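You operate a simulated robot arm through the tools that you are given. There is no shell and no other tool. Be economical: measure what you need, move in short steps, check, and stop when the job is done.

Carry out the task below with a simulated robot arm. There is one attempt and no reset: what you move stays moved.

TASK
Open the sink drawer, take the green scoop on the worktop beside the sink and put it away in the inside of the sink drawer, then shut the drawer.
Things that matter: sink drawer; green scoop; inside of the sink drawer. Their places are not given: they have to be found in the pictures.

It is judged by the outcome, as a careful person would: the job done as asked, and still so three seconds after it is handed in. It fails if anything else is knocked over, pushed out of place, dropped, spilled or broken.

THE ROBOT
A 7-joint arm with a two-finger parallel gripper, fixed in place. Base frame: the origin is at the foot of the arm, x ahead of it, y to its left, z up. Lengths are in m, angles in rad, forces in N, time in s.
With the tool pointing down near the work surface it reaches from about 0.24 to 0.68 m from the base axis. Its first joint turns from -1.152 to 1.152 rad. Payload 2.4 kg.
Tool frame: the origin (TCP) lies between the finger pads and is the grasp point; the fingertips stand 0.03 m ahead of it; z points along the fingers, y is the line along which they close. The gripper opens to 0.094 m. The fingers are 0.028 m wide and 0.01 m thick; the gripper's body (0.05 by 0.096 m) begins 0.055 m behind the TCP.
Orientation is told as [roll, pitch, yaw] about the base's x, y, z axes, in that order, counted from this pose: with the fingers straight down and closing along the base's y, the tool's x points along the base's -x, its y along +y and its z along -z.

THE INTERFACE
- The arm moves only by the tool apply_moves. Its argument "plan" is one flat list of numbers, 5 for each row, row after row: the finger opening in m, from 0 to 0.094, then the shift along the tool's x, y, z in m, then the turn about the tool's z in rad. In form: [claw, tx, ty, tz, spin, claw, tx, ty, tz, spin, ...]. A call has 1 to 8 rows; each row shifts and turns the commanded pose from where the row before left it, along the tool's axes as they then stand. A row lasts 0.2 s, in which the tool goes at most 0.05 m and 0.15 rad; a call with a longer step from one row to the next is refused whole, and so is a gripper value outside its range. A pose out of reach is approached as far as the arm can. The call stops where the force on the tool passes 40 N (or 10 N more than at its start, if that is more) or the arm is blocked; 0.2 s more then pass. The fingers move at their own pace (about 0.153 m/s each) and stop on an object; they squeeze with about 22 N. The grip force told is the motor's: it shows also when the fingers shut on nothing. Time passes only in rows, and 0.2 s behind the last, so rows that do not move let the fingers close. It gives the time, the measured TCP pose, the force on the tool (base axes), the opening and the grip force at its end, in the units of the frame above (readings bear some noise), and new pictures: "views" is both (left out), scene, wrist or none.
- Cameras (640 x 400 px; columns grow to the right, rows downward): "scene" is fixed at [0.0268, 0.476, 1.4569]; the picture's right is [-0.80, -0.59, 0.00], its down [-0.35, 0.48, -0.80] and it looks along [0.48, -0.65, -0.60] (base axes); focal length 344 px, centre (320, 200). "wrist" rides on the gripper at [-0.037, 0, -0.058] in the tool frame; the picture's right is [0.00, -1.00, 0.00], its down [0.97, 0.00, -0.24] and it looks along [0.24, 0.00, 0.97] (tool axes); focal length 218 px, centre (320, 200).
- point_at(camera, pixels): for up to 12 pixels [column, row] of the newest picture of that camera ("zoom" is the newest enlarged one), the place [x, y, z] in the base frame of the surface seen there, good to about 0.003 m, but the place of the scene camera against the robot may be out by one fixed shift of up to 0.025 m in any direction. No time passes.
- inspect(camera, box): a new picture of the part [left, top, right, bottom] of that camera's present view, enlarged. No time passes.
- hand_in(): hands the job in; it is judged then, once.

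Work in short steps. Measure before you move; look again where a grasp or a placing could have gone wrong, and mend it. You have 60 turns and 120 pictures in all, the two below and enlarged ones among them. Open the gripper and draw the arm clear of the work before you hand the job in, unless the task says otherwise; then end with one line.

The tools are called after "Request:" by a JSON object that holds its "method" and its "body". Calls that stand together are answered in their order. apply_moves: Moves the arm, as the interface text tells. Its arguments: {"type":"object","properties":{"plan":{"type":"array"},"views":{"type":"string","enum":["both","scene","wrist","none"]}},"required":["plan"]} The other tools are called the same way: point_at (camera, pixels) gives the place of the surface under pixels of a picture; inspect (camera, box) takes an enlarged picture of a part of a camera's view; hand_in () hands the job in.

At the start:

```text
t: 0.0
eef_pos: [0.2671, -0.2255, 1.1327]
orientation: [0.0, 0.0, 0.001]
force: [0.0, 0.2, -0.4]
opening: 0.0941
finger_force: 0.0
```

scene: 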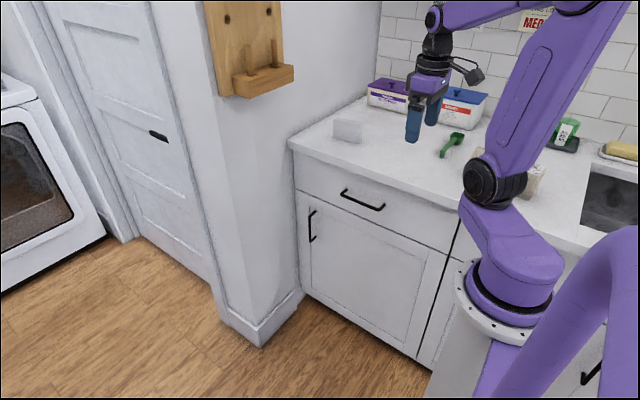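
wrist: 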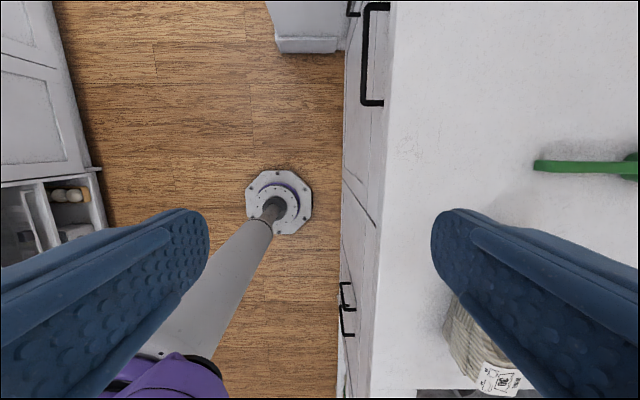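

The scene shows a drawer handle near (362,200) and the green scoop at (452,145). I'll measure these first.

Request:
{"method": "point_at", "body": {"camera": "scene", "pixels": [[344, 192], [362, 201], [382, 208], [296, 165], [455, 225], [445, 155], [452, 145], [459, 136], [400, 185], [347, 130], [375, 215], [330, 185]]}}

Request:
{"method": "point_at", "body": {"camera": "wrist", "pixels": [[368, 95], [372, 8], [382, 50], [540, 166], [600, 168], [632, 168], [395, 50], [380, 230], [345, 100], [365, 50], [378, 103], [385, 5]]}}

Request:
{"method": "inspect", "body": {"camera": "scene", "box": [280, 60, 520, 260]}}

Request:
{"method": "inspect", "body": {"camera": "wrist", "box": [330, 0, 640, 200]}}

```text
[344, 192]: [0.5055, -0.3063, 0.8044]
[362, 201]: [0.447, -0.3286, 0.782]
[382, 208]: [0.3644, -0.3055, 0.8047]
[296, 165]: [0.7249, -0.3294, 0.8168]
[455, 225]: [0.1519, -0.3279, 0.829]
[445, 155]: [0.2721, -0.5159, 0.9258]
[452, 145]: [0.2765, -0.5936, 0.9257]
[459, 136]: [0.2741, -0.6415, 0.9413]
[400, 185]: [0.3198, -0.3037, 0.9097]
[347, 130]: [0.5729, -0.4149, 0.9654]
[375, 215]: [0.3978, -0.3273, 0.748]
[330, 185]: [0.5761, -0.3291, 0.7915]
```

```text
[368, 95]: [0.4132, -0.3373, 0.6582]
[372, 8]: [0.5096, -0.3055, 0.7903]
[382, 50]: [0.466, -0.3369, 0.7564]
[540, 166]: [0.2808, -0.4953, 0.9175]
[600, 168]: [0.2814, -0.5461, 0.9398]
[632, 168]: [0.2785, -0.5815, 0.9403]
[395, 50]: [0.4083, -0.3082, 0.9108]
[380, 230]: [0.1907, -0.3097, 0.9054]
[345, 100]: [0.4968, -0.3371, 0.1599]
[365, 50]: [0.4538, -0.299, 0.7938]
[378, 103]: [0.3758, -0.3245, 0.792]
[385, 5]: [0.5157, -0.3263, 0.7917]
```

```text
2.00 times, centred on (400, 160) of scene
```

zoom: 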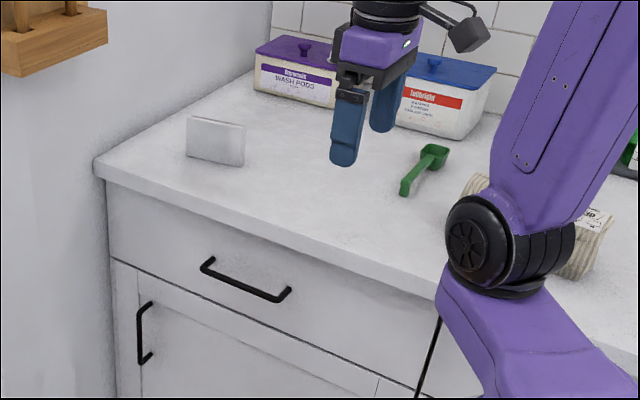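

```text
2.00 times, centred on (485, 100) of wrist
```

zoom: 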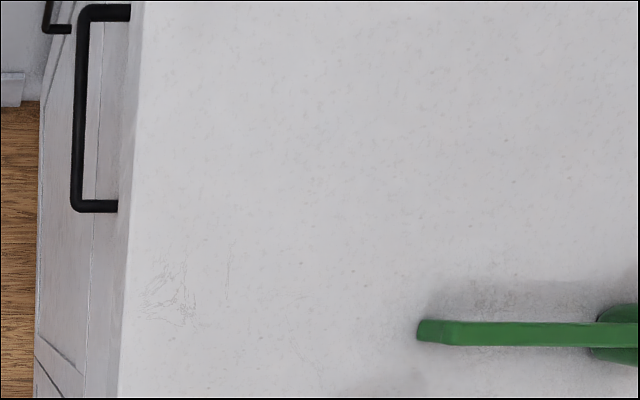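

The handle bar sits directly under the counter's edge (y about -0.30). I need exact clearances, so I zoom in on the gripper and the handle.

Request:
{"method": "inspect", "body": {"camera": "scene", "box": [390, 0, 500, 150]}}

Request:
{"method": "inspect", "body": {"camera": "scene", "box": [320, 160, 416, 220]}}

```text
2.67 times, centred on (445, 75) of scene
```

zoom: 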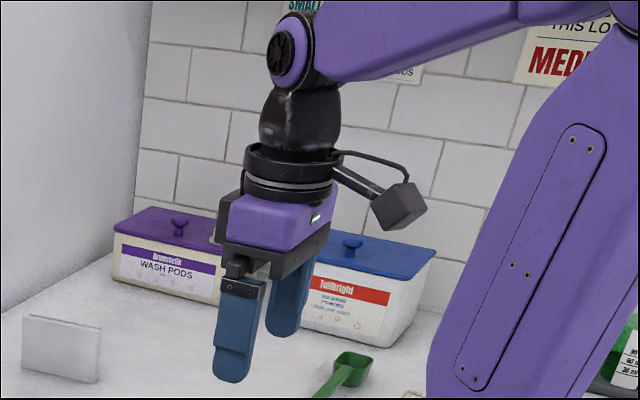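

```text
6.67 times, centred on (368, 190) of scene
```

zoom: 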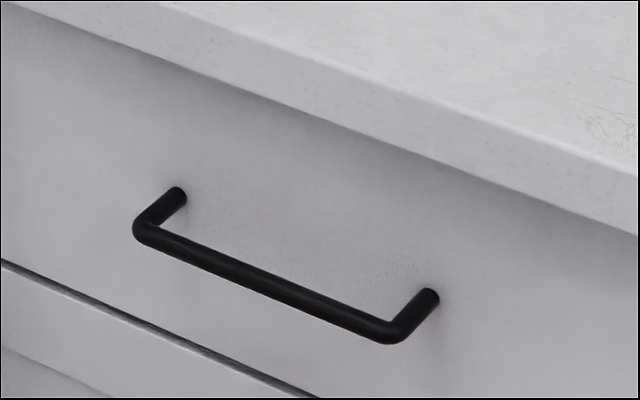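

Request:
{"method": "point_at", "body": {"camera": "zoom", "pixels": [[300, 60], [300, 75], [300, 90], [300, 98], [300, 106], [300, 118], [270, 280], [270, 286], [270, 292], [430, 296], [178, 193], [145, 228]]}}

```text
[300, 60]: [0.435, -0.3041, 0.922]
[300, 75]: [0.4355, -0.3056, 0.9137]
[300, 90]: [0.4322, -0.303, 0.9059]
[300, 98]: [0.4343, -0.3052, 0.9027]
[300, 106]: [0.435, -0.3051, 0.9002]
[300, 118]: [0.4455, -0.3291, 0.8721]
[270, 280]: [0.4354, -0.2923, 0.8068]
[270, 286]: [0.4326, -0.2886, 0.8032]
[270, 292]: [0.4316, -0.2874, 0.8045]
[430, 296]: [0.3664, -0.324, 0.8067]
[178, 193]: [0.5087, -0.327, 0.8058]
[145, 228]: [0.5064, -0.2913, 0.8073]
```

In scene terms the bar stands about 15 mm out past the counter edge, so a wide-open finger may hook behind it from above. I move over the handle, clear of the counter, for a better wrist look.

Request:
{"method": "apply_moves", "body": {"plan": [0.094, -0.035, 0, 0.03, 0, 0.094, -0.035, 0, 0.03, 0, 0.094, -0.035, 0, 0.03, 0, 0.094, -0.035, 0, 0.03, 0, 0.094, -0.033, 0, 0.03, 0, 0.094, 0, 0, 0, 0]}}

```text
t: 1.4
eef_pos: [0.4396, -0.2277, 0.9781]
orientation: [-0.001, -0.001, 0.0]
force: [-1.1, 0.7, 0.8]
opening: 0.0941
finger_force: 0.2
```

scene: 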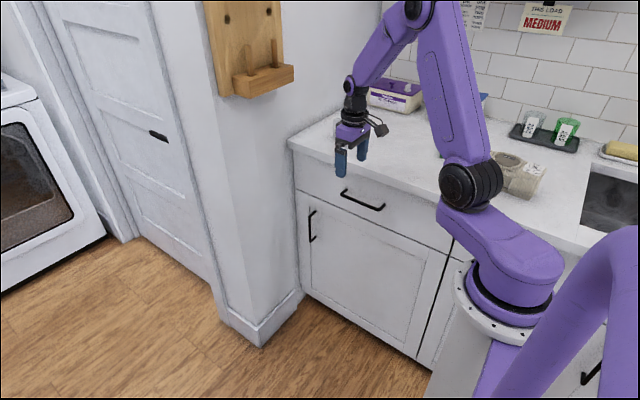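
wrist: 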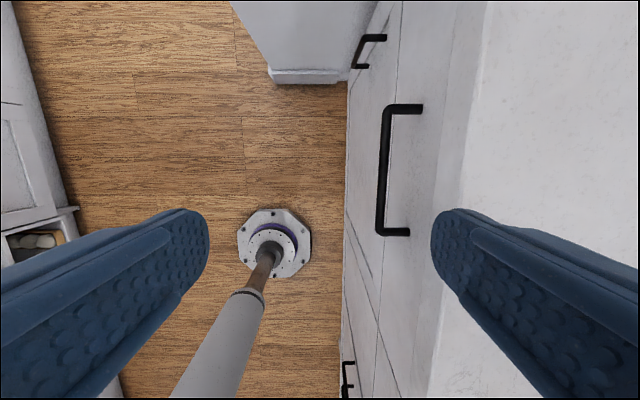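

Request:
{"method": "inspect", "body": {"camera": "wrist", "box": [350, 90, 510, 190]}}

Request:
{"method": "point_at", "body": {"camera": "wrist", "pixels": [[379, 160], [383, 160], [387, 160], [381, 200], [420, 108], [407, 232], [410, 170], [440, 170], [462, 170], [470, 170], [450, 170], [490, 100]]}}

```text
4.00 times, centred on (430, 140) of wrist
```

zoom: 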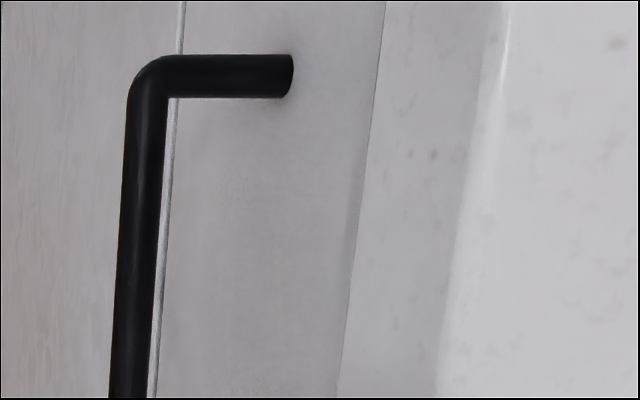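

```text
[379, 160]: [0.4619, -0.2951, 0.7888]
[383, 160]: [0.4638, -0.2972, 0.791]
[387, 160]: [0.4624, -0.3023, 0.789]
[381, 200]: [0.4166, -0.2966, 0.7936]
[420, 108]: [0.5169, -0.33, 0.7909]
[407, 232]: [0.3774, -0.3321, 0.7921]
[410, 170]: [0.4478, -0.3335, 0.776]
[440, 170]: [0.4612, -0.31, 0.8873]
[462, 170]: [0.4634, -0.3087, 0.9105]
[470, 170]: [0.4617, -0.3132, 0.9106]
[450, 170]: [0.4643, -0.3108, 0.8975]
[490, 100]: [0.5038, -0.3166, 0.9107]
```

Wrist measurement: bar at y -0.293 to -0.303, top z 0.792; counter edge y -0.310, underside about 0.885. I lower the open gripper to just above the bar with the body clear of the edge.

Request:
{"method": "apply_moves", "body": {"plan": [0.094, 0, -0.005, 0.045, 0, 0.094, 0, -0.005, 0.045, 0, 0.094, 0, -0.003, 0.035, 0, 0.094, 0, -0.003, 0.021, 0, 0.094, 0, 0, 0, 0]}}

```text
t: 2.6
eef_pos: [0.4415, -0.2427, 0.8367]
orientation: [0.001, -0.001, -0.002]
force: [-0.2, -0.1, -0.2]
opening: 0.0939
finger_force: 0.1
```

scene: 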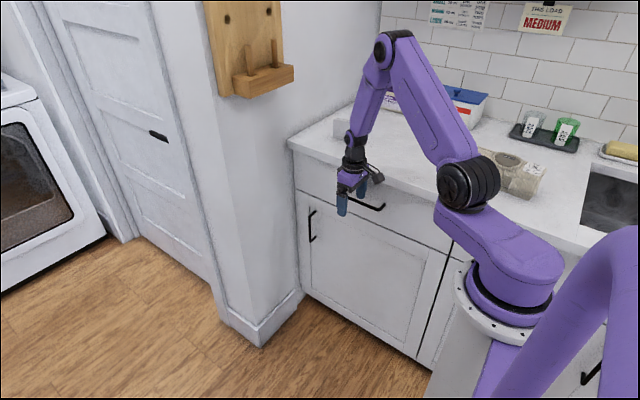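
wrist: 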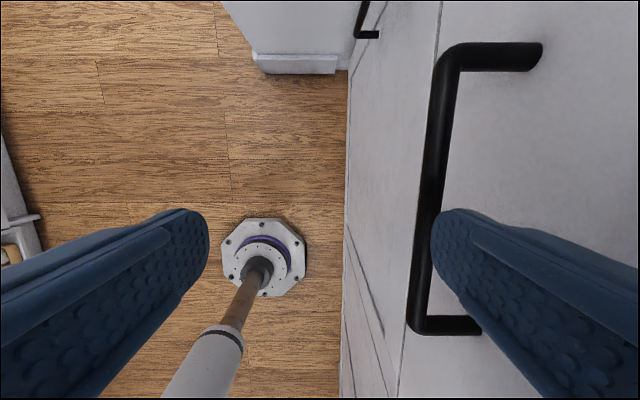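

The finger is above the bar and slightly outside it. I ease down a few mm and inward past the bar, watching force.

Request:
{"method": "apply_moves", "body": {"plan": [0.094, 0, 0, 0.006, 0, 0.094, 0, -0.005, 0, 0, 0.094, 0, -0.005, 0, 0, 0.094, 0, -0.005, 0, 0, 0.094, 0, -0.002, 0, 0, 0.094, 0, 0, 0, 0]}}

```text
t: 4.0
eef_pos: [0.4393, -0.257, 0.8297]
orientation: [0.002, 0.003, 0.003]
force: [-5.7, 28.5, 1.1]
opening: 0.0779
finger_force: 0.0
```

scene: 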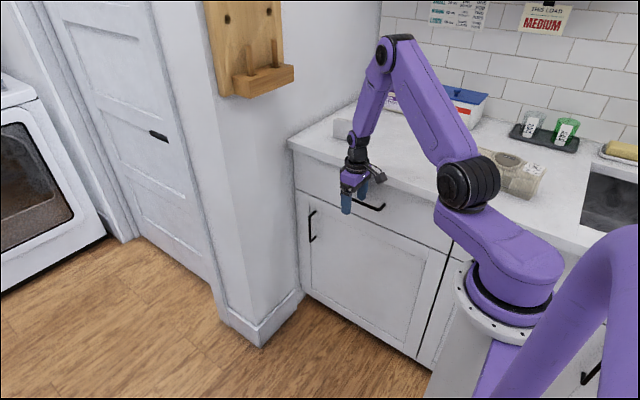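
wrist: 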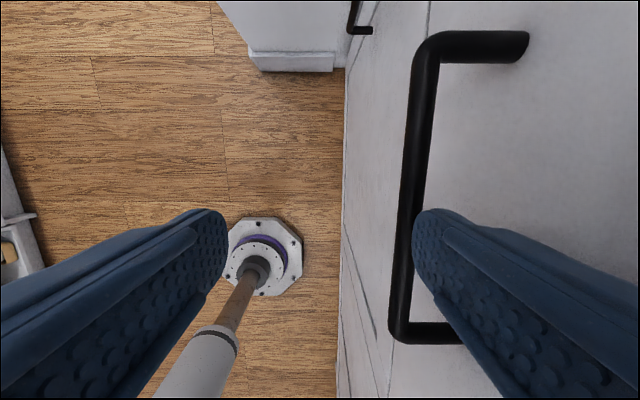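

The finger mount presses the counter edge (28 N), so it cannot get wholly behind the bar. I back off slightly and press down on the bar's top, to draw the drawer out by friction just enough to grip the bar properly.

Request:
{"method": "apply_moves", "body": {"plan": [0.094, 0, 0.006, 0, 0, 0.094, 0, 0, 0.003, 0, 0.094, 0, 0, 0.003, 0, 0.094, 0, 0, 0.002, 0, 0.094, 0, 0, 0, 0], "views": "wrist"}}

```text
t: 5.2
eef_pos: [0.4402, -0.2511, 0.8226]
orientation: [0.001, -0.002, 0.002]
force: [4.0, 16.1, 8.9]
opening: 0.085
finger_force: 0.1
```

wrist: 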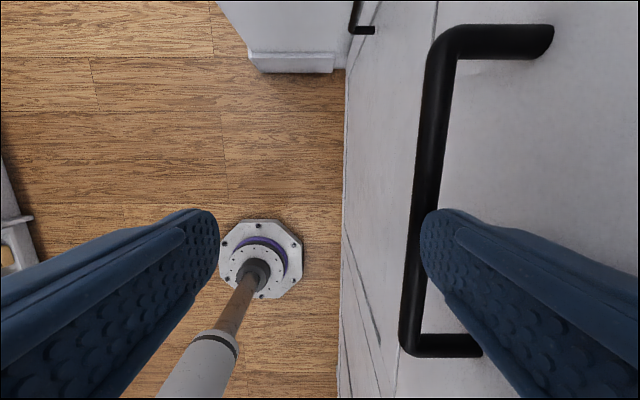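

Still leaning on the edge with the finger right over the bar (z contact starting). I move out 3 mm and press further.

Request:
{"method": "apply_moves", "body": {"plan": [0.094, 0, 0.003, 0, 0, 0.094, 0, 0, 0.003, 0, 0.094, 0, 0, 0.003, 0, 0.094, 0, 0, 0, 0], "views": "none"}}

```text
t: 5.8
eef_pos: [0.439, -0.2507, 0.8234]
orientation: [-0.003, -0.002, 0.0]
force: [-5.3, 9.2, 14.8]
opening: 0.0895
finger_force: 0.1
stopped in row 3: the force on the tool passed its limit (the readings are from after the stop); the commanded pose is now the measured one
```

Contact with the bar is firm. Now press a bit and drag outward (+y).

Request:
{"method": "apply_moves", "body": {"plan": [0.094, 0, 0.001, 0.002, 0, 0.094, 0, 0.004, 0.0005, 0, 0.094, 0, 0.005, 0, 0, 0.094, 0, 0.005, 0, 0, 0.094, 0, 0.005, 0, 0], "views": "wrist"}}

```text
t: 6.2
eef_pos: [0.4398, -0.2505, 0.8229]
orientation: [-0.002, -0.001, -0.001]
force: [-5.7, 6.8, 15.4]
opening: 0.0899
finger_force: 0.0
stopped in row 1: the force on the tool passed its limit (the readings are from after the stop); the commanded pose is now the measured one
```

wrist: 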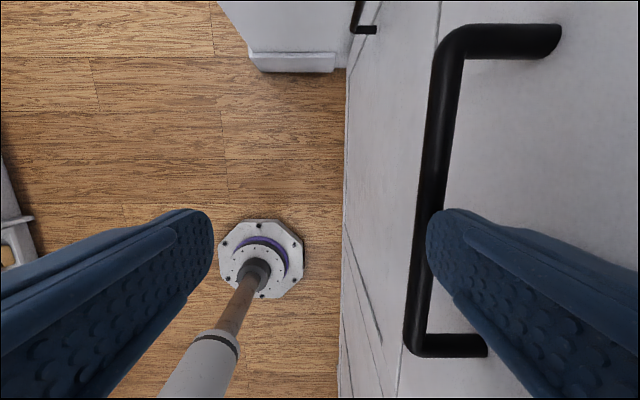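

It is very stiff, with about 15 N preload already. I drag outward gently without more pressing.

Request:
{"method": "apply_moves", "body": {"plan": [0.094, 0, 0.003, 0.0005, 0, 0.094, 0, 0.004, 0.0003, 0, 0.094, 0, 0.004, 0.0003, 0, 0.094, 0, 0.004, 0.0, 0, 0.094, 0, 0.004, 0.0, 0], "views": "wrist"}}

```text
t: 6.9
eef_pos: [0.4402, -0.2476, 0.8224]
orientation: [-0.005, -0.005, -0.004]
force: [-4.1, -0.5, 9.0]
opening: 0.0938
finger_force: 0.0
stopped in row 3: the force on the tool passed its limit (the readings are from after the stop); the commanded pose is now the measured one
```

wrist: 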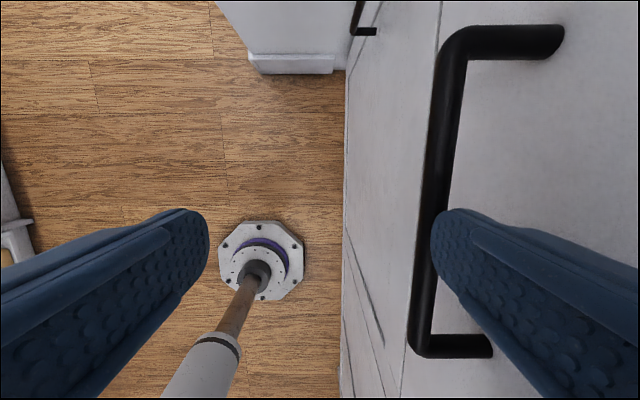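

Now the finger is free of the edge and fully open, resting on the bar. I continue dragging.

Request:
{"method": "apply_moves", "body": {"plan": [0.094, 0, 0.004, 0.0004, 0, 0.094, 0, 0.005, 0, 0, 0.094, 0, 0.005, 0, 0, 0.094, 0, 0.005, 0, 0], "views": "wrist"}}

```text
t: 8.1
eef_pos: [0.4409, -0.2297, 0.8221]
orientation: [-0.003, -0.004, -0.008]
force: [-4.4, 1.3, 9.0]
opening: 0.0934
finger_force: 0.1
stopped in row 4: the force on the tool passed its limit (the readings are from after the stop); the commanded pose is now the measured one
```

wrist: 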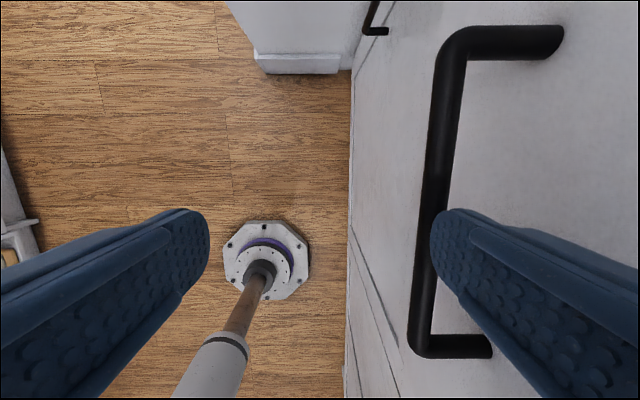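

The drawer came with the finger (18 mm). One more drag for room to grip.

Request:
{"method": "apply_moves", "body": {"plan": [0.094, 0, 0.004, 0.0002, 0, 0.094, 0, 0.005, 0, 0, 0.094, 0, 0.005, 0, 0, 0.094, 0, 0.005, 0, 0], "views": "none"}}

```text
t: 8.8
eef_pos: [0.4415, -0.2184, 0.8231]
orientation: [-0.005, -0.004, -0.009]
force: [-4.0, 0.8, 10.4]
opening: 0.0932
finger_force: 0.0
stopped in row 3: the force on the tool passed its limit (the readings are from after the stop); the commanded pose is now the measured one
```

Now I lift slightly, step the finger behind the bar, and lower it to hook.

Request:
{"method": "apply_moves", "body": {"plan": [0.094, 0, 0, -0.01, 0, 0.094, 0, -0.01, 0, 0, 0.094, 0, -0.01, 0, 0, 0.094, 0, 0, 0, 0], "views": "wrist"}}

```text
t: 9.8
eef_pos: [0.4419, -0.2366, 0.8321]
orientation: [-0.005, -0.004, -0.009]
force: [-0.6, -0.5, 0.0]
opening: 0.0941
finger_force: 0.1
```

wrist: 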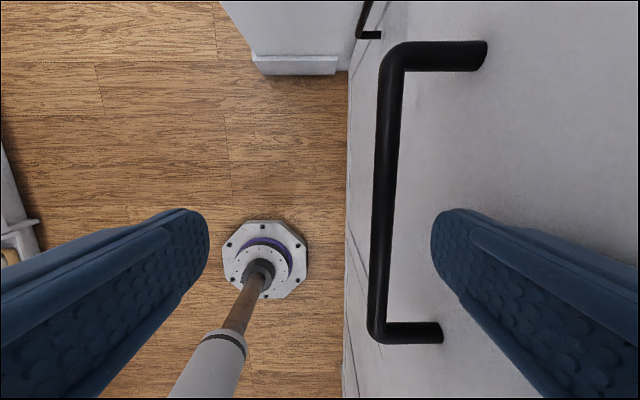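

The finger is now clearly behind the bar. Lower 30 mm.

Request:
{"method": "apply_moves", "body": {"plan": [0.094, 0, 0.003, 0.01, 0, 0.094, 0, 0, 0.01, 0, 0.094, 0, 0, 0.01, 0, 0.094, 0, 0, 0.003, 0, 0.094, 0, 0, 0, 0], "views": "wrist"}}

```text
t: 11.1
eef_pos: [0.4415, -0.2347, 0.7985]
orientation: [-0.006, -0.005, -0.009]
force: [-0.6, 0.1, -1.4]
opening: 0.0941
finger_force: 0.0
```

wrist: 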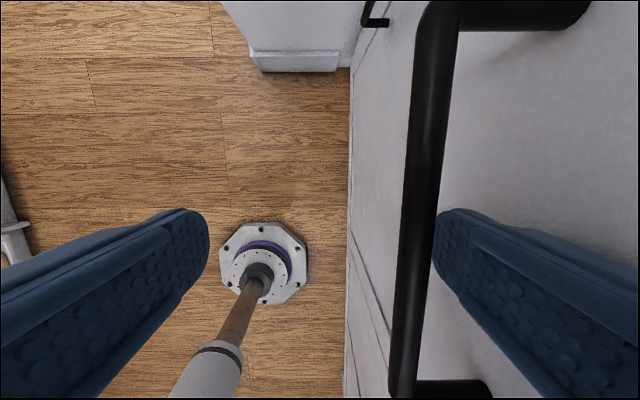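

Hooked. Pull the drawer out about 0.14 m at moderate speed.

Request:
{"method": "apply_moves", "body": {"plan": [0.094, 0, 0.01, 0, 0, 0.094, 0, 0.015, 0, 0, 0.094, 0, 0.02, 0, 0, 0.094, 0, 0.02, 0, 0, 0.094, 0, 0.02, 0, 0, 0.094, 0, 0.02, 0, 0, 0.094, 0, 0.02, 0, 0, 0.094, 0, 0.015, 0, 0]}}

```text
t: 12.8
eef_pos: [0.4419, -0.0942, 0.7995]
orientation: [-0.005, -0.003, -0.008]
force: [0.5, 0.5, -0.3]
opening: 0.094
finger_force: 0.0
```

scene: 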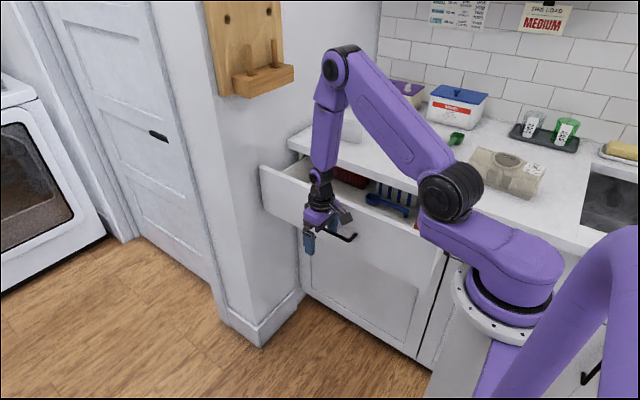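
wrist: 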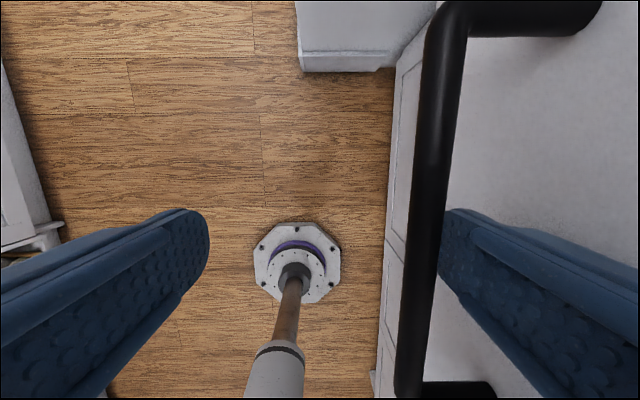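

The drawer is opening well and holds items. I pull a further 0.06 m, then rise to look inside.

Request:
{"method": "apply_moves", "body": {"plan": [0.094, 0, 0.01, 0, 0, 0.094, 0, 0.015, 0, 0, 0.094, 0, 0.02, 0, 0, 0.094, 0, 0.015, 0, 0, 0.094, 0, 0, 0, 0], "views": "none"}}

Request:
{"method": "apply_moves", "body": {"plan": [0.094, 0, -0.006, 0, 0, 0.094, 0, 0, -0.03, 0, 0.094, 0, 0, -0.045, 0, 0.094, 0, 0, -0.045, 0, 0.094, 0, 0, -0.045, 0, 0.094, 0, -0.03, -0.03, 0, 0.094, 0, -0.04, -0.02, 0, 0.094, 0, -0.03, 0, 0]}}

```text
t: 14.1
eef_pos: [0.4438, -0.0352, 0.7985]
orientation: [-0.006, -0.004, -0.009]
force: [-0.6, -0.1, 1.3]
opening: 0.0942
finger_force: 0.0
```

```text
t: 15.8
eef_pos: [0.4394, -0.1401, 1.0121]
orientation: [-0.004, -0.004, -0.009]
force: [-0.4, -0.6, 0.2]
opening: 0.0939
finger_force: 0.1
```

scene: 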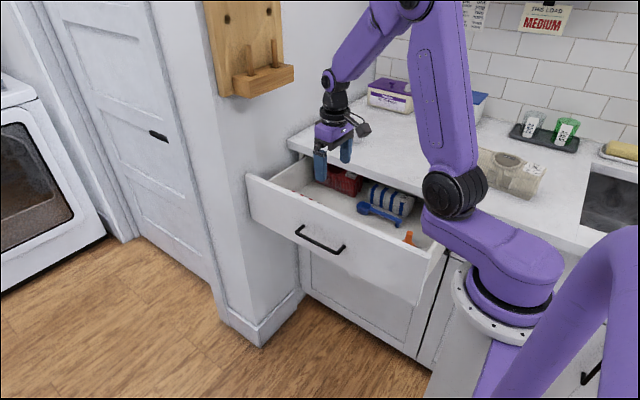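
wrist: 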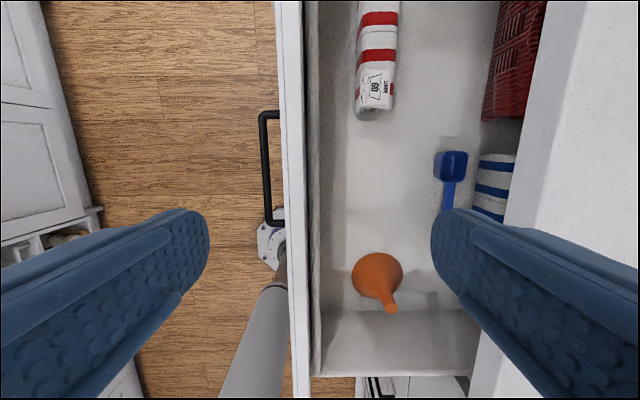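

I measure the drawer's free area, its contents, and look closer.

Request:
{"method": "point_at", "body": {"camera": "wrist", "pixels": [[330, 180], [390, 190], [420, 130], [430, 190], [375, 115], [395, 262], [378, 258], [440, 165], [450, 155], [450, 200], [300, 180], [350, 275]]}}

Request:
{"method": "point_at", "body": {"camera": "scene", "pixels": [[340, 200], [320, 193], [362, 208], [375, 211], [408, 238], [300, 200], [360, 230], [345, 185], [385, 222], [395, 270], [250, 178], [320, 215]]}}

Request:
{"method": "inspect", "body": {"camera": "scene", "box": [240, 140, 450, 272]}}

```text
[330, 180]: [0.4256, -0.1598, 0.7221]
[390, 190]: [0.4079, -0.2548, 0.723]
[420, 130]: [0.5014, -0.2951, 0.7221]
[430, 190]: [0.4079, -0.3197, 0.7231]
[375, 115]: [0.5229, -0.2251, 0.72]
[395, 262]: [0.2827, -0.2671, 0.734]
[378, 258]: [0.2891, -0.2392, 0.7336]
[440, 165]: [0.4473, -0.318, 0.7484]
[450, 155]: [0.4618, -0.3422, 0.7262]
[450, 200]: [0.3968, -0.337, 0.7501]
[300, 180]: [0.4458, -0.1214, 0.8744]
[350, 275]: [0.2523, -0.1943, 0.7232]
```

```text
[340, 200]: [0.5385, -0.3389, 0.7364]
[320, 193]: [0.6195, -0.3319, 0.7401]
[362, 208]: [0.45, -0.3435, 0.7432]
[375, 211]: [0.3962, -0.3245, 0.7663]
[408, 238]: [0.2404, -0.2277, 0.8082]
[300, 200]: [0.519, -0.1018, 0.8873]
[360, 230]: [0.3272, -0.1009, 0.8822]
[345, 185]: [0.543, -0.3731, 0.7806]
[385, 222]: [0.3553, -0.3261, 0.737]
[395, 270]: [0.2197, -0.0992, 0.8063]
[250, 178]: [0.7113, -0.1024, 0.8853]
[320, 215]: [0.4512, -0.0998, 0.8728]
```

```text
3.03 times, centred on (345, 206) of scene
```

zoom: 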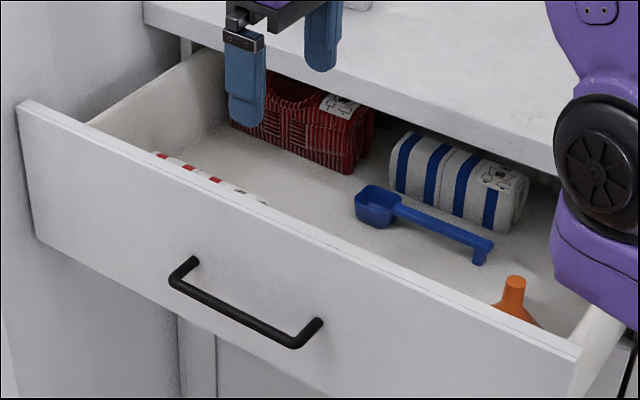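

Drawer floor z≈0.722; free space around x 0.33–0.50, y -0.17 to -0.29. Now I go above the scoop at height, turning the gripper 90° so its fingers close across the handle. Tool axes turn with spin, so I first move, then spin.

Request:
{"method": "apply_moves", "body": {"plan": [0.094, 0, 0, -0.045, 0, 0.094, 0, -0.01, -0.045, 0, 0.094, 0.015, -0.045, 0, 0, 0.094, 0.02, -0.045, 0, 0, 0.094, 0.02, -0.045, 0, 0, 0.094, 0.02, -0.045, 0, 0, 0.094, 0.02, -0.045, 0, 0, 0.094, 0.02, -0.045, 0, 0], "views": "none"}}

Request:
{"method": "apply_moves", "body": {"plan": [0.094, 0.02, -0.045, 0, 0, 0.094, 0.02, -0.025, 0, 0.15, 0.094, 0, 0, 0, 0.15, 0.094, 0, 0, 0, 0.15, 0.094, 0, 0, 0, 0.15, 0.094, 0, 0, 0, 0.15, 0.094, 0, 0, 0, 0.15, 0.094, 0, 0, 0, 0.15], "views": "none"}}

Request:
{"method": "apply_moves", "body": {"plan": [0.094, 0, 0, 0, 0.15, 0.094, 0, 0, 0, 0.15, 0.094, 0, 0, 0, 0.15, 0.094, 0, 0, 0, 0.071, 0.094, 0, 0, 0, 0]}}

```text
t: 17.6
eef_pos: [0.3224, -0.4206, 1.1035]
orientation: [-0.004, -0.005, -0.008]
force: [-0.1, 1.1, 0.6]
opening: 0.0939
finger_force: 0.1
```

```text
t: 19.4
eef_pos: [0.2839, -0.4886, 1.1049]
orientation: [0.001, -0.005, -1.062]
force: [-0.1, -0.4, 0.2]
opening: 0.0941
finger_force: 0.0
```

```text
t: 20.6
eef_pos: [0.2835, -0.4888, 1.1043]
orientation: [0.006, -0.004, -1.582]
force: [-0.4, -1.1, 0.1]
opening: 0.094
finger_force: 0.0
```

scene: 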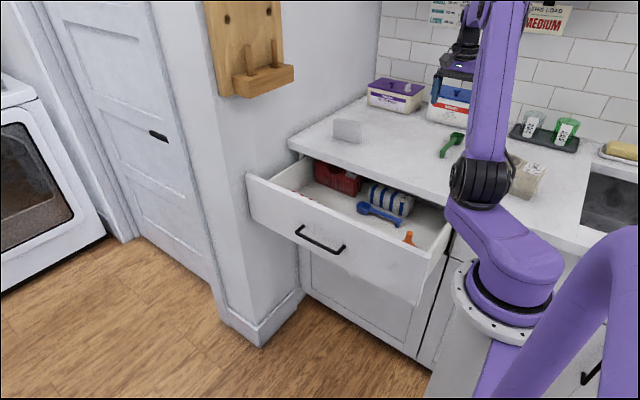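
wrist: 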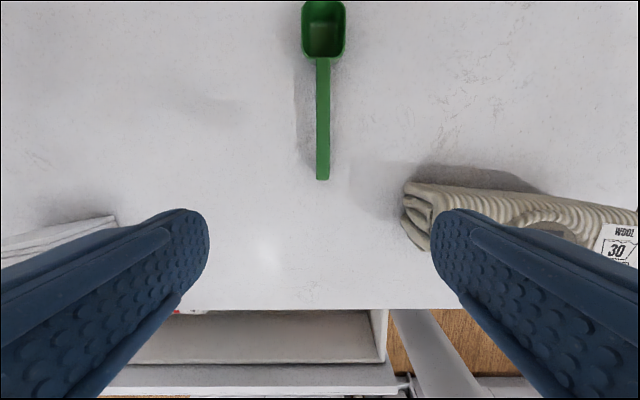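

Request:
{"method": "point_at", "body": {"camera": "wrist", "pixels": [[322, 178], [323, 150], [323, 120], [323, 90], [322, 65], [323, 40], [305, 30], [343, 30], [323, 4], [408, 200], [425, 190], [318, 110]]}}

Request:
{"method": "inspect", "body": {"camera": "wrist", "box": [240, 0, 400, 200]}}

Request:
{"method": "inspect", "body": {"camera": "scene", "box": [420, 110, 500, 170]}}

```text
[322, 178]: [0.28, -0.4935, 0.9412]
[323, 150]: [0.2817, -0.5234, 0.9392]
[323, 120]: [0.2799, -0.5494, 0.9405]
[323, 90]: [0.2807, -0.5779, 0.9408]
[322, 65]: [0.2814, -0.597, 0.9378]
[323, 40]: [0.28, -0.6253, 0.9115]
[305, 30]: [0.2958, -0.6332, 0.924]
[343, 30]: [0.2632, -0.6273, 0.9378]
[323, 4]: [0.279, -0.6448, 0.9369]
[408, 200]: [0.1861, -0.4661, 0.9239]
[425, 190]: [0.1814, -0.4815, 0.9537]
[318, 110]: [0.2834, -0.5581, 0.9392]
```

```text
2.00 times, centred on (320, 100) of wrist
```

zoom: 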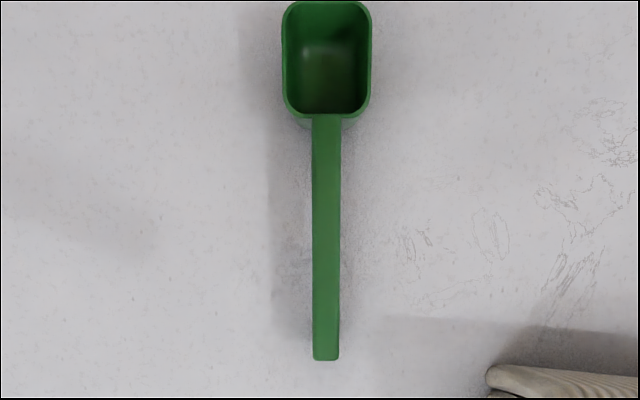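

```text
6.67 times, centred on (460, 140) of scene
```

zoom: 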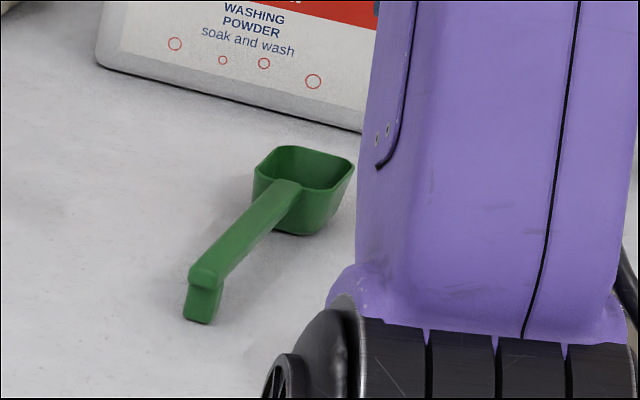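

Handle runs along y at x≈0.2805, top z 0.940, bowl from y -0.60. I'll grasp at y≈-0.565; first go to just above.

Request:
{"method": "apply_moves", "body": {"plan": [0.094, -0.025, -0.003, 0.025, -0.01, 0.094, -0.025, 0, 0.03, 0, 0.094, -0.026, 0, 0.03, 0, 0.094, 0, 0, 0.025, 0, 0.094, 0, 0, 0, 0]}}

```text
t: 21.9
eef_pos: [0.2796, -0.5652, 0.9939]
orientation: [0.005, -0.005, -1.569]
force: [-0.5, 0.5, -0.2]
opening: 0.0938
finger_force: 0.1
```

scene: 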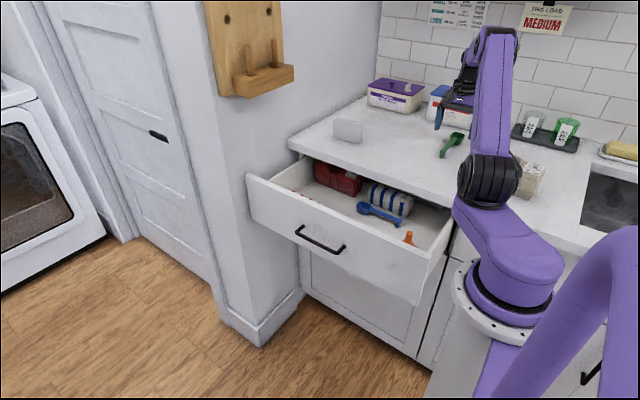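
wrist: 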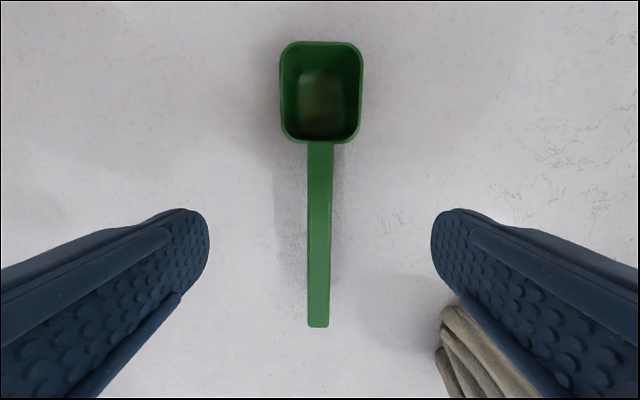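

Centred. I narrow the fingers, go down 48 mm and close.

Request:
{"method": "apply_moves", "body": {"plan": [0.06, 0, 0, 0.02, 0, 0.06, 0, 0, 0.018, 0, 0.06, 0, 0, 0.01, 0, 0.06, 0, 0, 0, 0, 0.0, 0, 0, 0, 0, 0.0, 0, 0, 0, 0, 0.0, 0, 0, 0, 0], "views": "wrist"}}

```text
t: 23.4
eef_pos: [0.2808, -0.5636, 0.9472]
orientation: [0.006, -0.004, -1.57]
force: [-0.2, 0.8, 0.2]
opening: 0.0129
finger_force: 22.4
```

wrist: 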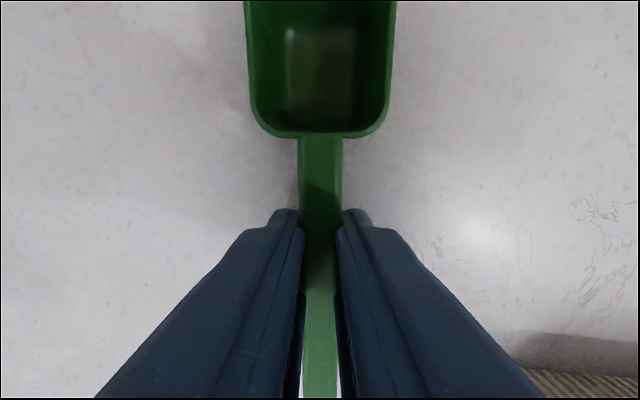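

Gripped (opening 12.9 mm, 22 N). Lift and move back towards the drawer, then check.

Request:
{"method": "apply_moves", "body": {"plan": [0, 0, 0, -0.015, 0, 0, 0, 0, -0.03, 0, 0, 0, 0, -0.035, 0, 0, 0, 0, -0.035, 0, 0, 0.03, 0.01, -0.01, 0, 0, 0.035, 0.015, 0, 0, 0, 0.035, 0.015, 0, 0, 0, 0.035, 0.015, 0, 0]}}

```text
t: 25.2
eef_pos: [0.3362, -0.4306, 1.0706]
orientation: [0.006, -0.005, -1.569]
force: [-0.4, 0.1, -0.5]
opening: 0.013
finger_force: 21.5
```

scene: 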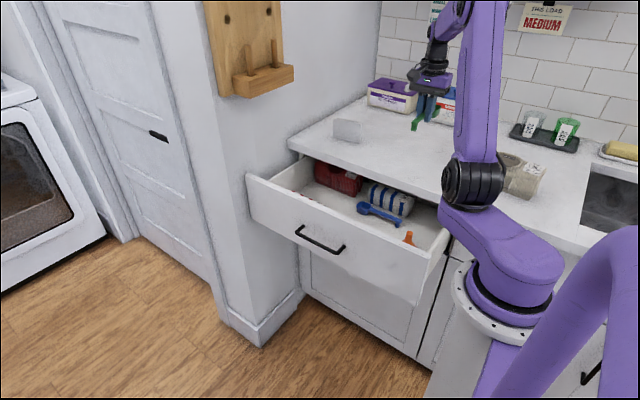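
wrist: 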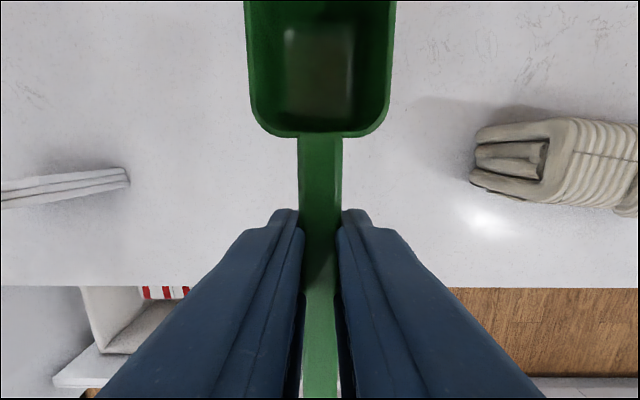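

Scoop held securely. Move above the drawer's free area (0.398, -0.225) and turn back to yaw 0, so the scoop lies along x.

Request:
{"method": "apply_moves", "body": {"plan": [0, 0.0412, 0.0124, 0, 0, 0, 0.0412, 0.0124, 0, 0, 0, 0.0412, 0.0124, 0, 0, 0, 0.0412, 0.0124, 0, 0, 0, 0.0412, 0.0124, 0, 0, 0, 0, 0, 0, -0.15, 0, 0, 0, 0, -0.15, 0, 0, 0, 0, -0.15], "views": "none"}}

Request:
{"method": "apply_moves", "body": {"plan": [0, 0, 0, 0, -0.15, 0, 0, 0, 0, -0.15, 0, 0, 0, 0, -0.15, 0, 0, 0, 0, -0.15, 0, 0, 0, 0, -0.15, 0, 0, 0, 0, -0.15, 0, 0, 0, 0, -0.15, 0, 0, 0, 0, -0.07]}}

```text
t: 27.1
eef_pos: [0.3967, -0.2247, 1.0715]
orientation: [0.002, -0.004, -1.116]
force: [0.2, -0.5, 0.0]
opening: 0.013
finger_force: 21.4
```

```text
t: 28.9
eef_pos: [0.396, -0.223, 1.0703]
orientation: [-0.006, -0.006, 0.001]
force: [0.1, 0.5, 0.0]
opening: 0.0126
finger_force: 21.6
```

scene: 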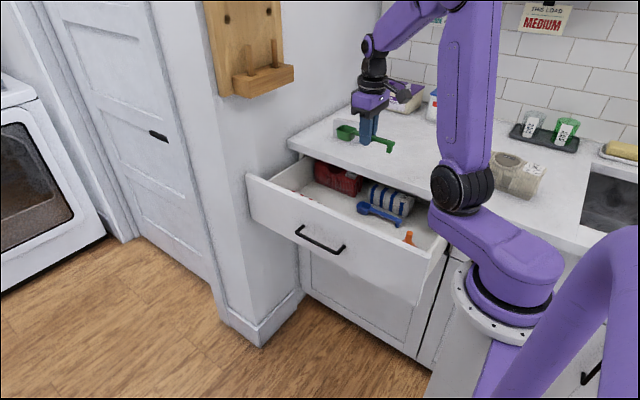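
wrist: 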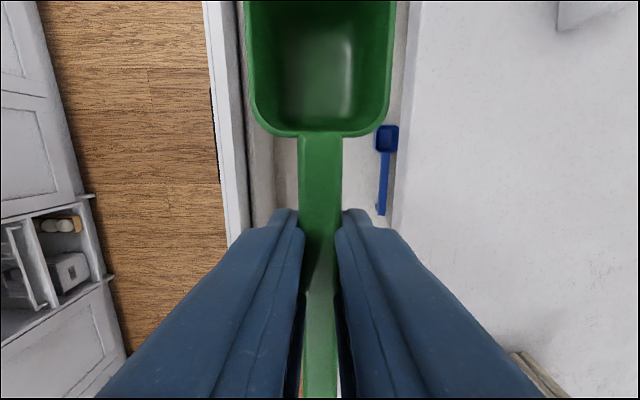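

Lower most of the way into the drawer, then check clearances.

Request:
{"method": "apply_moves", "body": {"plan": [0, 0, 0, 0.045, 0, 0, 0, 0, 0.045, 0, 0, 0, 0, 0.045, 0, 0, 0, 0, 0.045, 0, 0, 0, 0, 0.03, 0, 0, 0, 0, 0.02, 0, 0, 0, 0, 0, 0]}}

```text
t: 30.4
eef_pos: [0.3962, -0.2244, 0.841]
orientation: [-0.007, -0.005, 0.001]
force: [0.2, 0.3, 0.0]
opening: 0.0128
finger_force: 21.9
```

scene: 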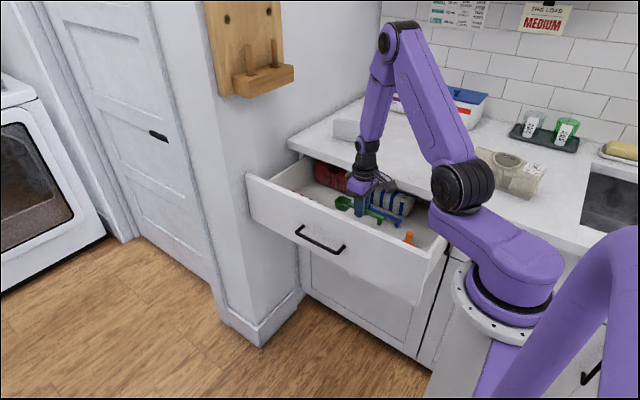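
wrist: 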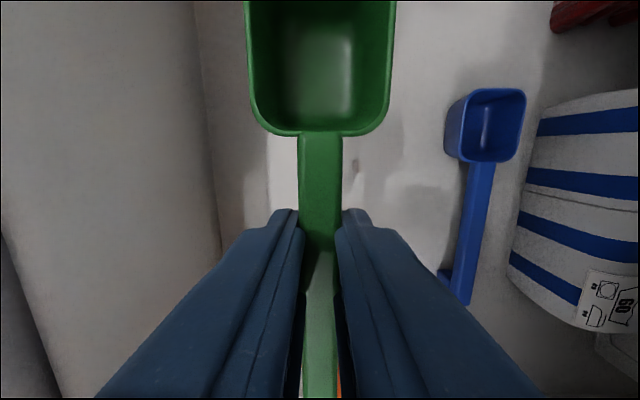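

A bit of orange (the funnel) shows by the handle end at (341,385); check it and the free distance ahead.

Request:
{"method": "point_at", "body": {"camera": "wrist", "pixels": [[341, 385], [341, 375], [340, 395], [322, 390], [420, 20], [230, 20], [200, 20], [450, 100], [290, 190]]}}

Request:
{"method": "inspect", "body": {"camera": "scene", "box": [300, 150, 460, 260]}}

```text
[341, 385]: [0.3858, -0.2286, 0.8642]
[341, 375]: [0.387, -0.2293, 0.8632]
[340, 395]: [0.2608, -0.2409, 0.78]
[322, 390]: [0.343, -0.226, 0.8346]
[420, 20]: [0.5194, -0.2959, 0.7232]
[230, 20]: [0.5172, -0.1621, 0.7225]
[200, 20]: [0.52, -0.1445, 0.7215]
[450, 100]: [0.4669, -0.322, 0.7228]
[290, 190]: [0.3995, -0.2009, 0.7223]
```

```text
3.64 times, centred on (380, 205) of scene
```

zoom: 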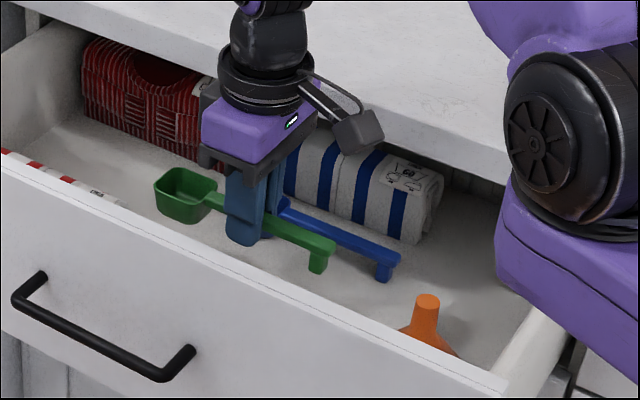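

Clear all round (handle end x≈0.326, funnel at ≤0.30; bowl end ≈0.486, box at 0.51). Lower to the floor.

Request:
{"method": "apply_moves", "body": {"plan": [0, 0, 0, 0.03, 0, 0, 0, 0, 0.03, 0, 0, 0, 0, 0.013, 0, 0, 0, 0, 0.004, 0, 0, 0, 0, 0.002, 0, 0, 0, 0, 0, 0], "views": "wrist"}}

```text
t: 31.9
eef_pos: [0.397, -0.225, 0.7601]
orientation: [-0.006, -0.006, 0.002]
force: [-0.2, -0.2, -0.8]
opening: 0.013
finger_force: 22.1
```

wrist: 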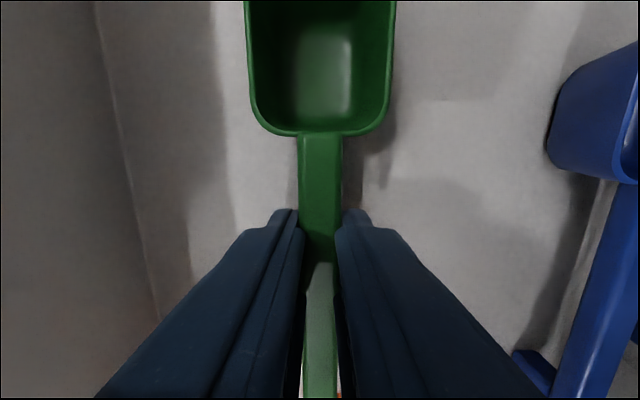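

Almost touching; lower 1.5 mm, release, and rise straight up.

Request:
{"method": "apply_moves", "body": {"plan": [0, 0, 0, 0.0015, 0, 0.045, 0, 0, 0, 0, 0.045, 0, 0, 0, 0, 0.045, 0, 0, -0.02, 0, 0.045, 0, 0, -0.04, 0, 0.045, 0, 0, -0.045, 0, 0.045, 0, 0, -0.045, 0, 0.045, 0, 0, -0.045, 0], "views": "none"}}

Request:
{"method": "apply_moves", "body": {"plan": [0.045, 0, 0.02, -0.04, 0, 0.045, 0, 0.04, -0.02, 0, 0.045, 0, 0.04, 0, 0, 0.045, 0, 0.04, 0, 0, 0.045, 0, 0, 0, 0]}}

```text
t: 33.6
eef_pos: [0.3971, -0.2244, 0.955]
orientation: [-0.003, -0.004, 0.0]
force: [0.5, 0.1, 0.8]
opening: 0.045
finger_force: 0.1
```

```text
t: 34.9
eef_pos: [0.3942, -0.0824, 1.0153]
orientation: [-0.005, -0.004, 0.0]
force: [-0.7, 0.9, 0.2]
opening: 0.0447
finger_force: 0.1
```

scene: 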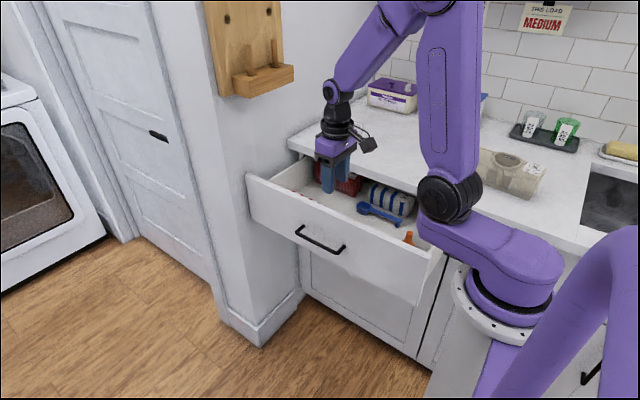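
wrist: 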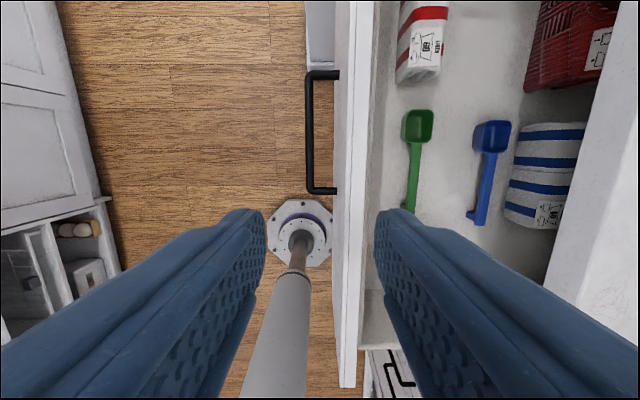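

The green scoop lies in the drawer, nothing else disturbed. To shut it I'll push the handle bar from the front with the open gripper's outer finger face; measure the bar.

Request:
{"method": "point_at", "body": {"camera": "wrist", "pixels": [[307, 130], [311, 130], [320, 75], [320, 191], [345, 130], [418, 115], [412, 180], [405, 120]]}}

Request:
{"method": "apply_moves", "body": {"plan": [0.094, -0.02, 0.035, 0, 0, 0.094, -0.015, 0.035, 0, 0, 0.094, -0.015, 0.035, 0, 0, 0.094, 0, 0, 0, 0], "views": "wrist"}}

```text
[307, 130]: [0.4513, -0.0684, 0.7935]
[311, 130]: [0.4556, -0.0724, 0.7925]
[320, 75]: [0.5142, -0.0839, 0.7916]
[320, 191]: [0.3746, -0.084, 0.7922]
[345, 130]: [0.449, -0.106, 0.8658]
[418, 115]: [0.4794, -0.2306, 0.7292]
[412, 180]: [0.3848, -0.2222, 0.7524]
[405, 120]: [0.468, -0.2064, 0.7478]
```

```text
t: 35.9
eef_pos: [0.4464, 0.0222, 1.0148]
orientation: [-0.004, -0.006, 0.0]
force: [-0.6, -0.4, -0.3]
opening: 0.0938
finger_force: 0.2
```

wrist: 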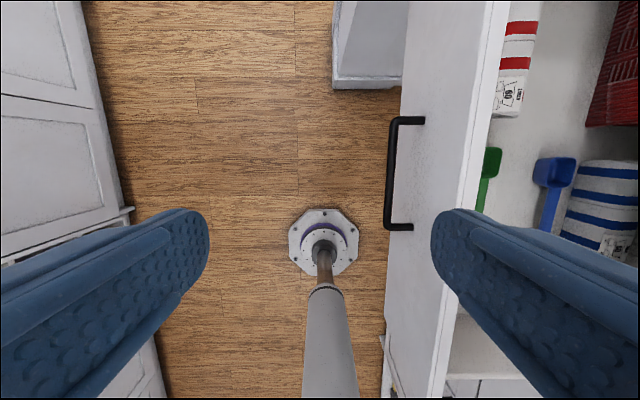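

Finger's outer face (y≈-0.035) is clear in front of the bar (-0.068). Descend to z 0.80.

Request:
{"method": "apply_moves", "body": {"plan": [0.094, 0, 0, 0.045, 0, 0.094, 0, 0, 0.045, 0, 0.094, 0, 0, 0.045, 0, 0.094, 0, 0, 0.045, 0, 0.094, 0, 0, 0.035, 0, 0.094, 0, 0, 0, 0]}}

```text
t: 37.2
eef_pos: [0.4492, 0.0215, 0.7994]
orientation: [-0.005, -0.006, 0.001]
force: [-0.2, -0.4, 0.1]
opening: 0.0938
finger_force: 0.2
```

scene: 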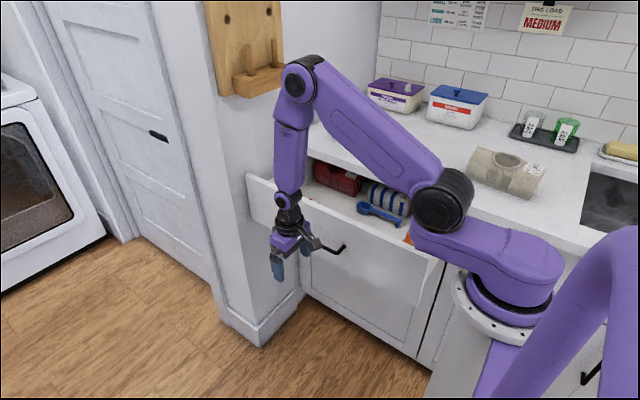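
wrist: 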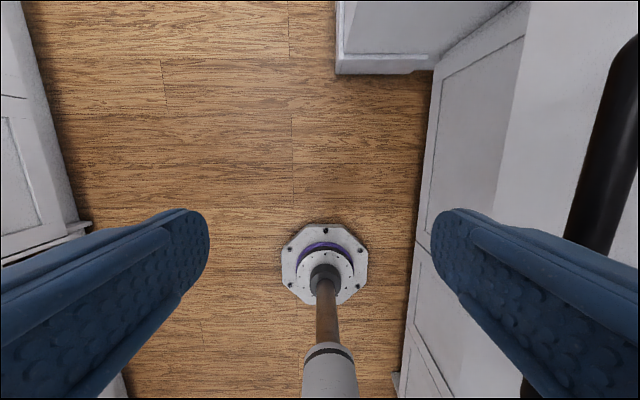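

In front of the bar. Push gently inward.

Request:
{"method": "apply_moves", "body": {"plan": [0.094, 0, -0.02, 0, 0, 0.094, 0, -0.008, 0, 0, 0.094, 0, -0.01, 0, 0, 0.094, 0, -0.015, 0, 0, 0.094, 0, -0.02, 0, 0, 0.094, 0, -0.02, 0, 0, 0.094, 0, -0.02, 0, 0, 0.094, 0, -0.02, 0, 0]}}

```text
t: 39.0
eef_pos: [0.4464, -0.1134, 0.8017]
orientation: [-0.006, -0.006, -0.003]
force: [0.1, 0.0, 0.6]
opening: 0.094
finger_force: 0.0
```

scene: 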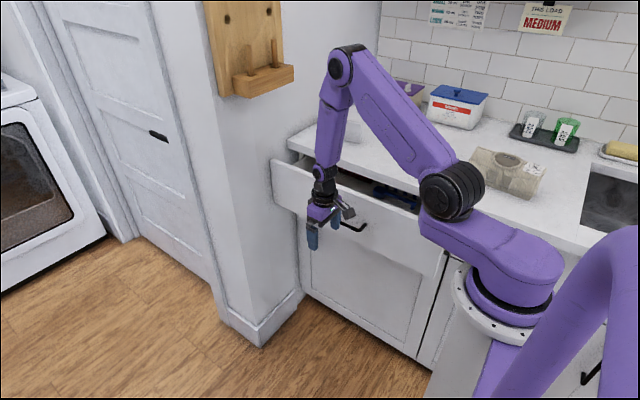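
wrist: 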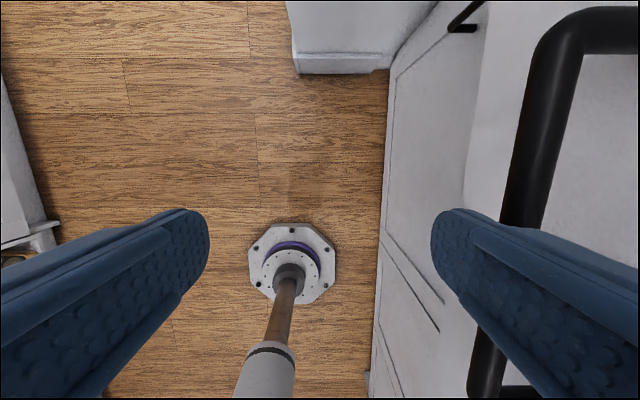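

Working smoothly. Continue towards closed, slower at the end.

Request:
{"method": "apply_moves", "body": {"plan": [0.094, 0, -0.02, 0, 0, 0.094, 0, -0.02, 0, 0, 0.094, 0, -0.02, 0, 0, 0.094, 0, -0.02, 0, 0, 0.094, 0, -0.015, 0, 0, 0.094, 0, -0.01, 0, 0, 0.094, 0, -0.006, 0, 0, 0.094, 0, -0.004, 0, 0]}}

```text
t: 40.9
eef_pos: [0.4468, -0.2282, 0.7998]
orientation: [-0.003, -0.002, -0.002]
force: [-0.2, -0.1, 0.2]
opening: 0.094
finger_force: 0.1
```

scene: 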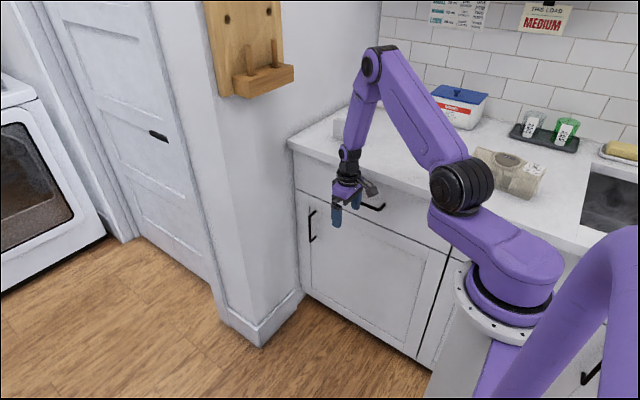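
wrist: 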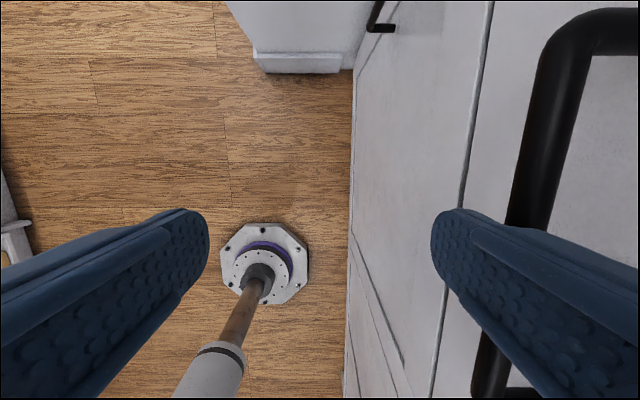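

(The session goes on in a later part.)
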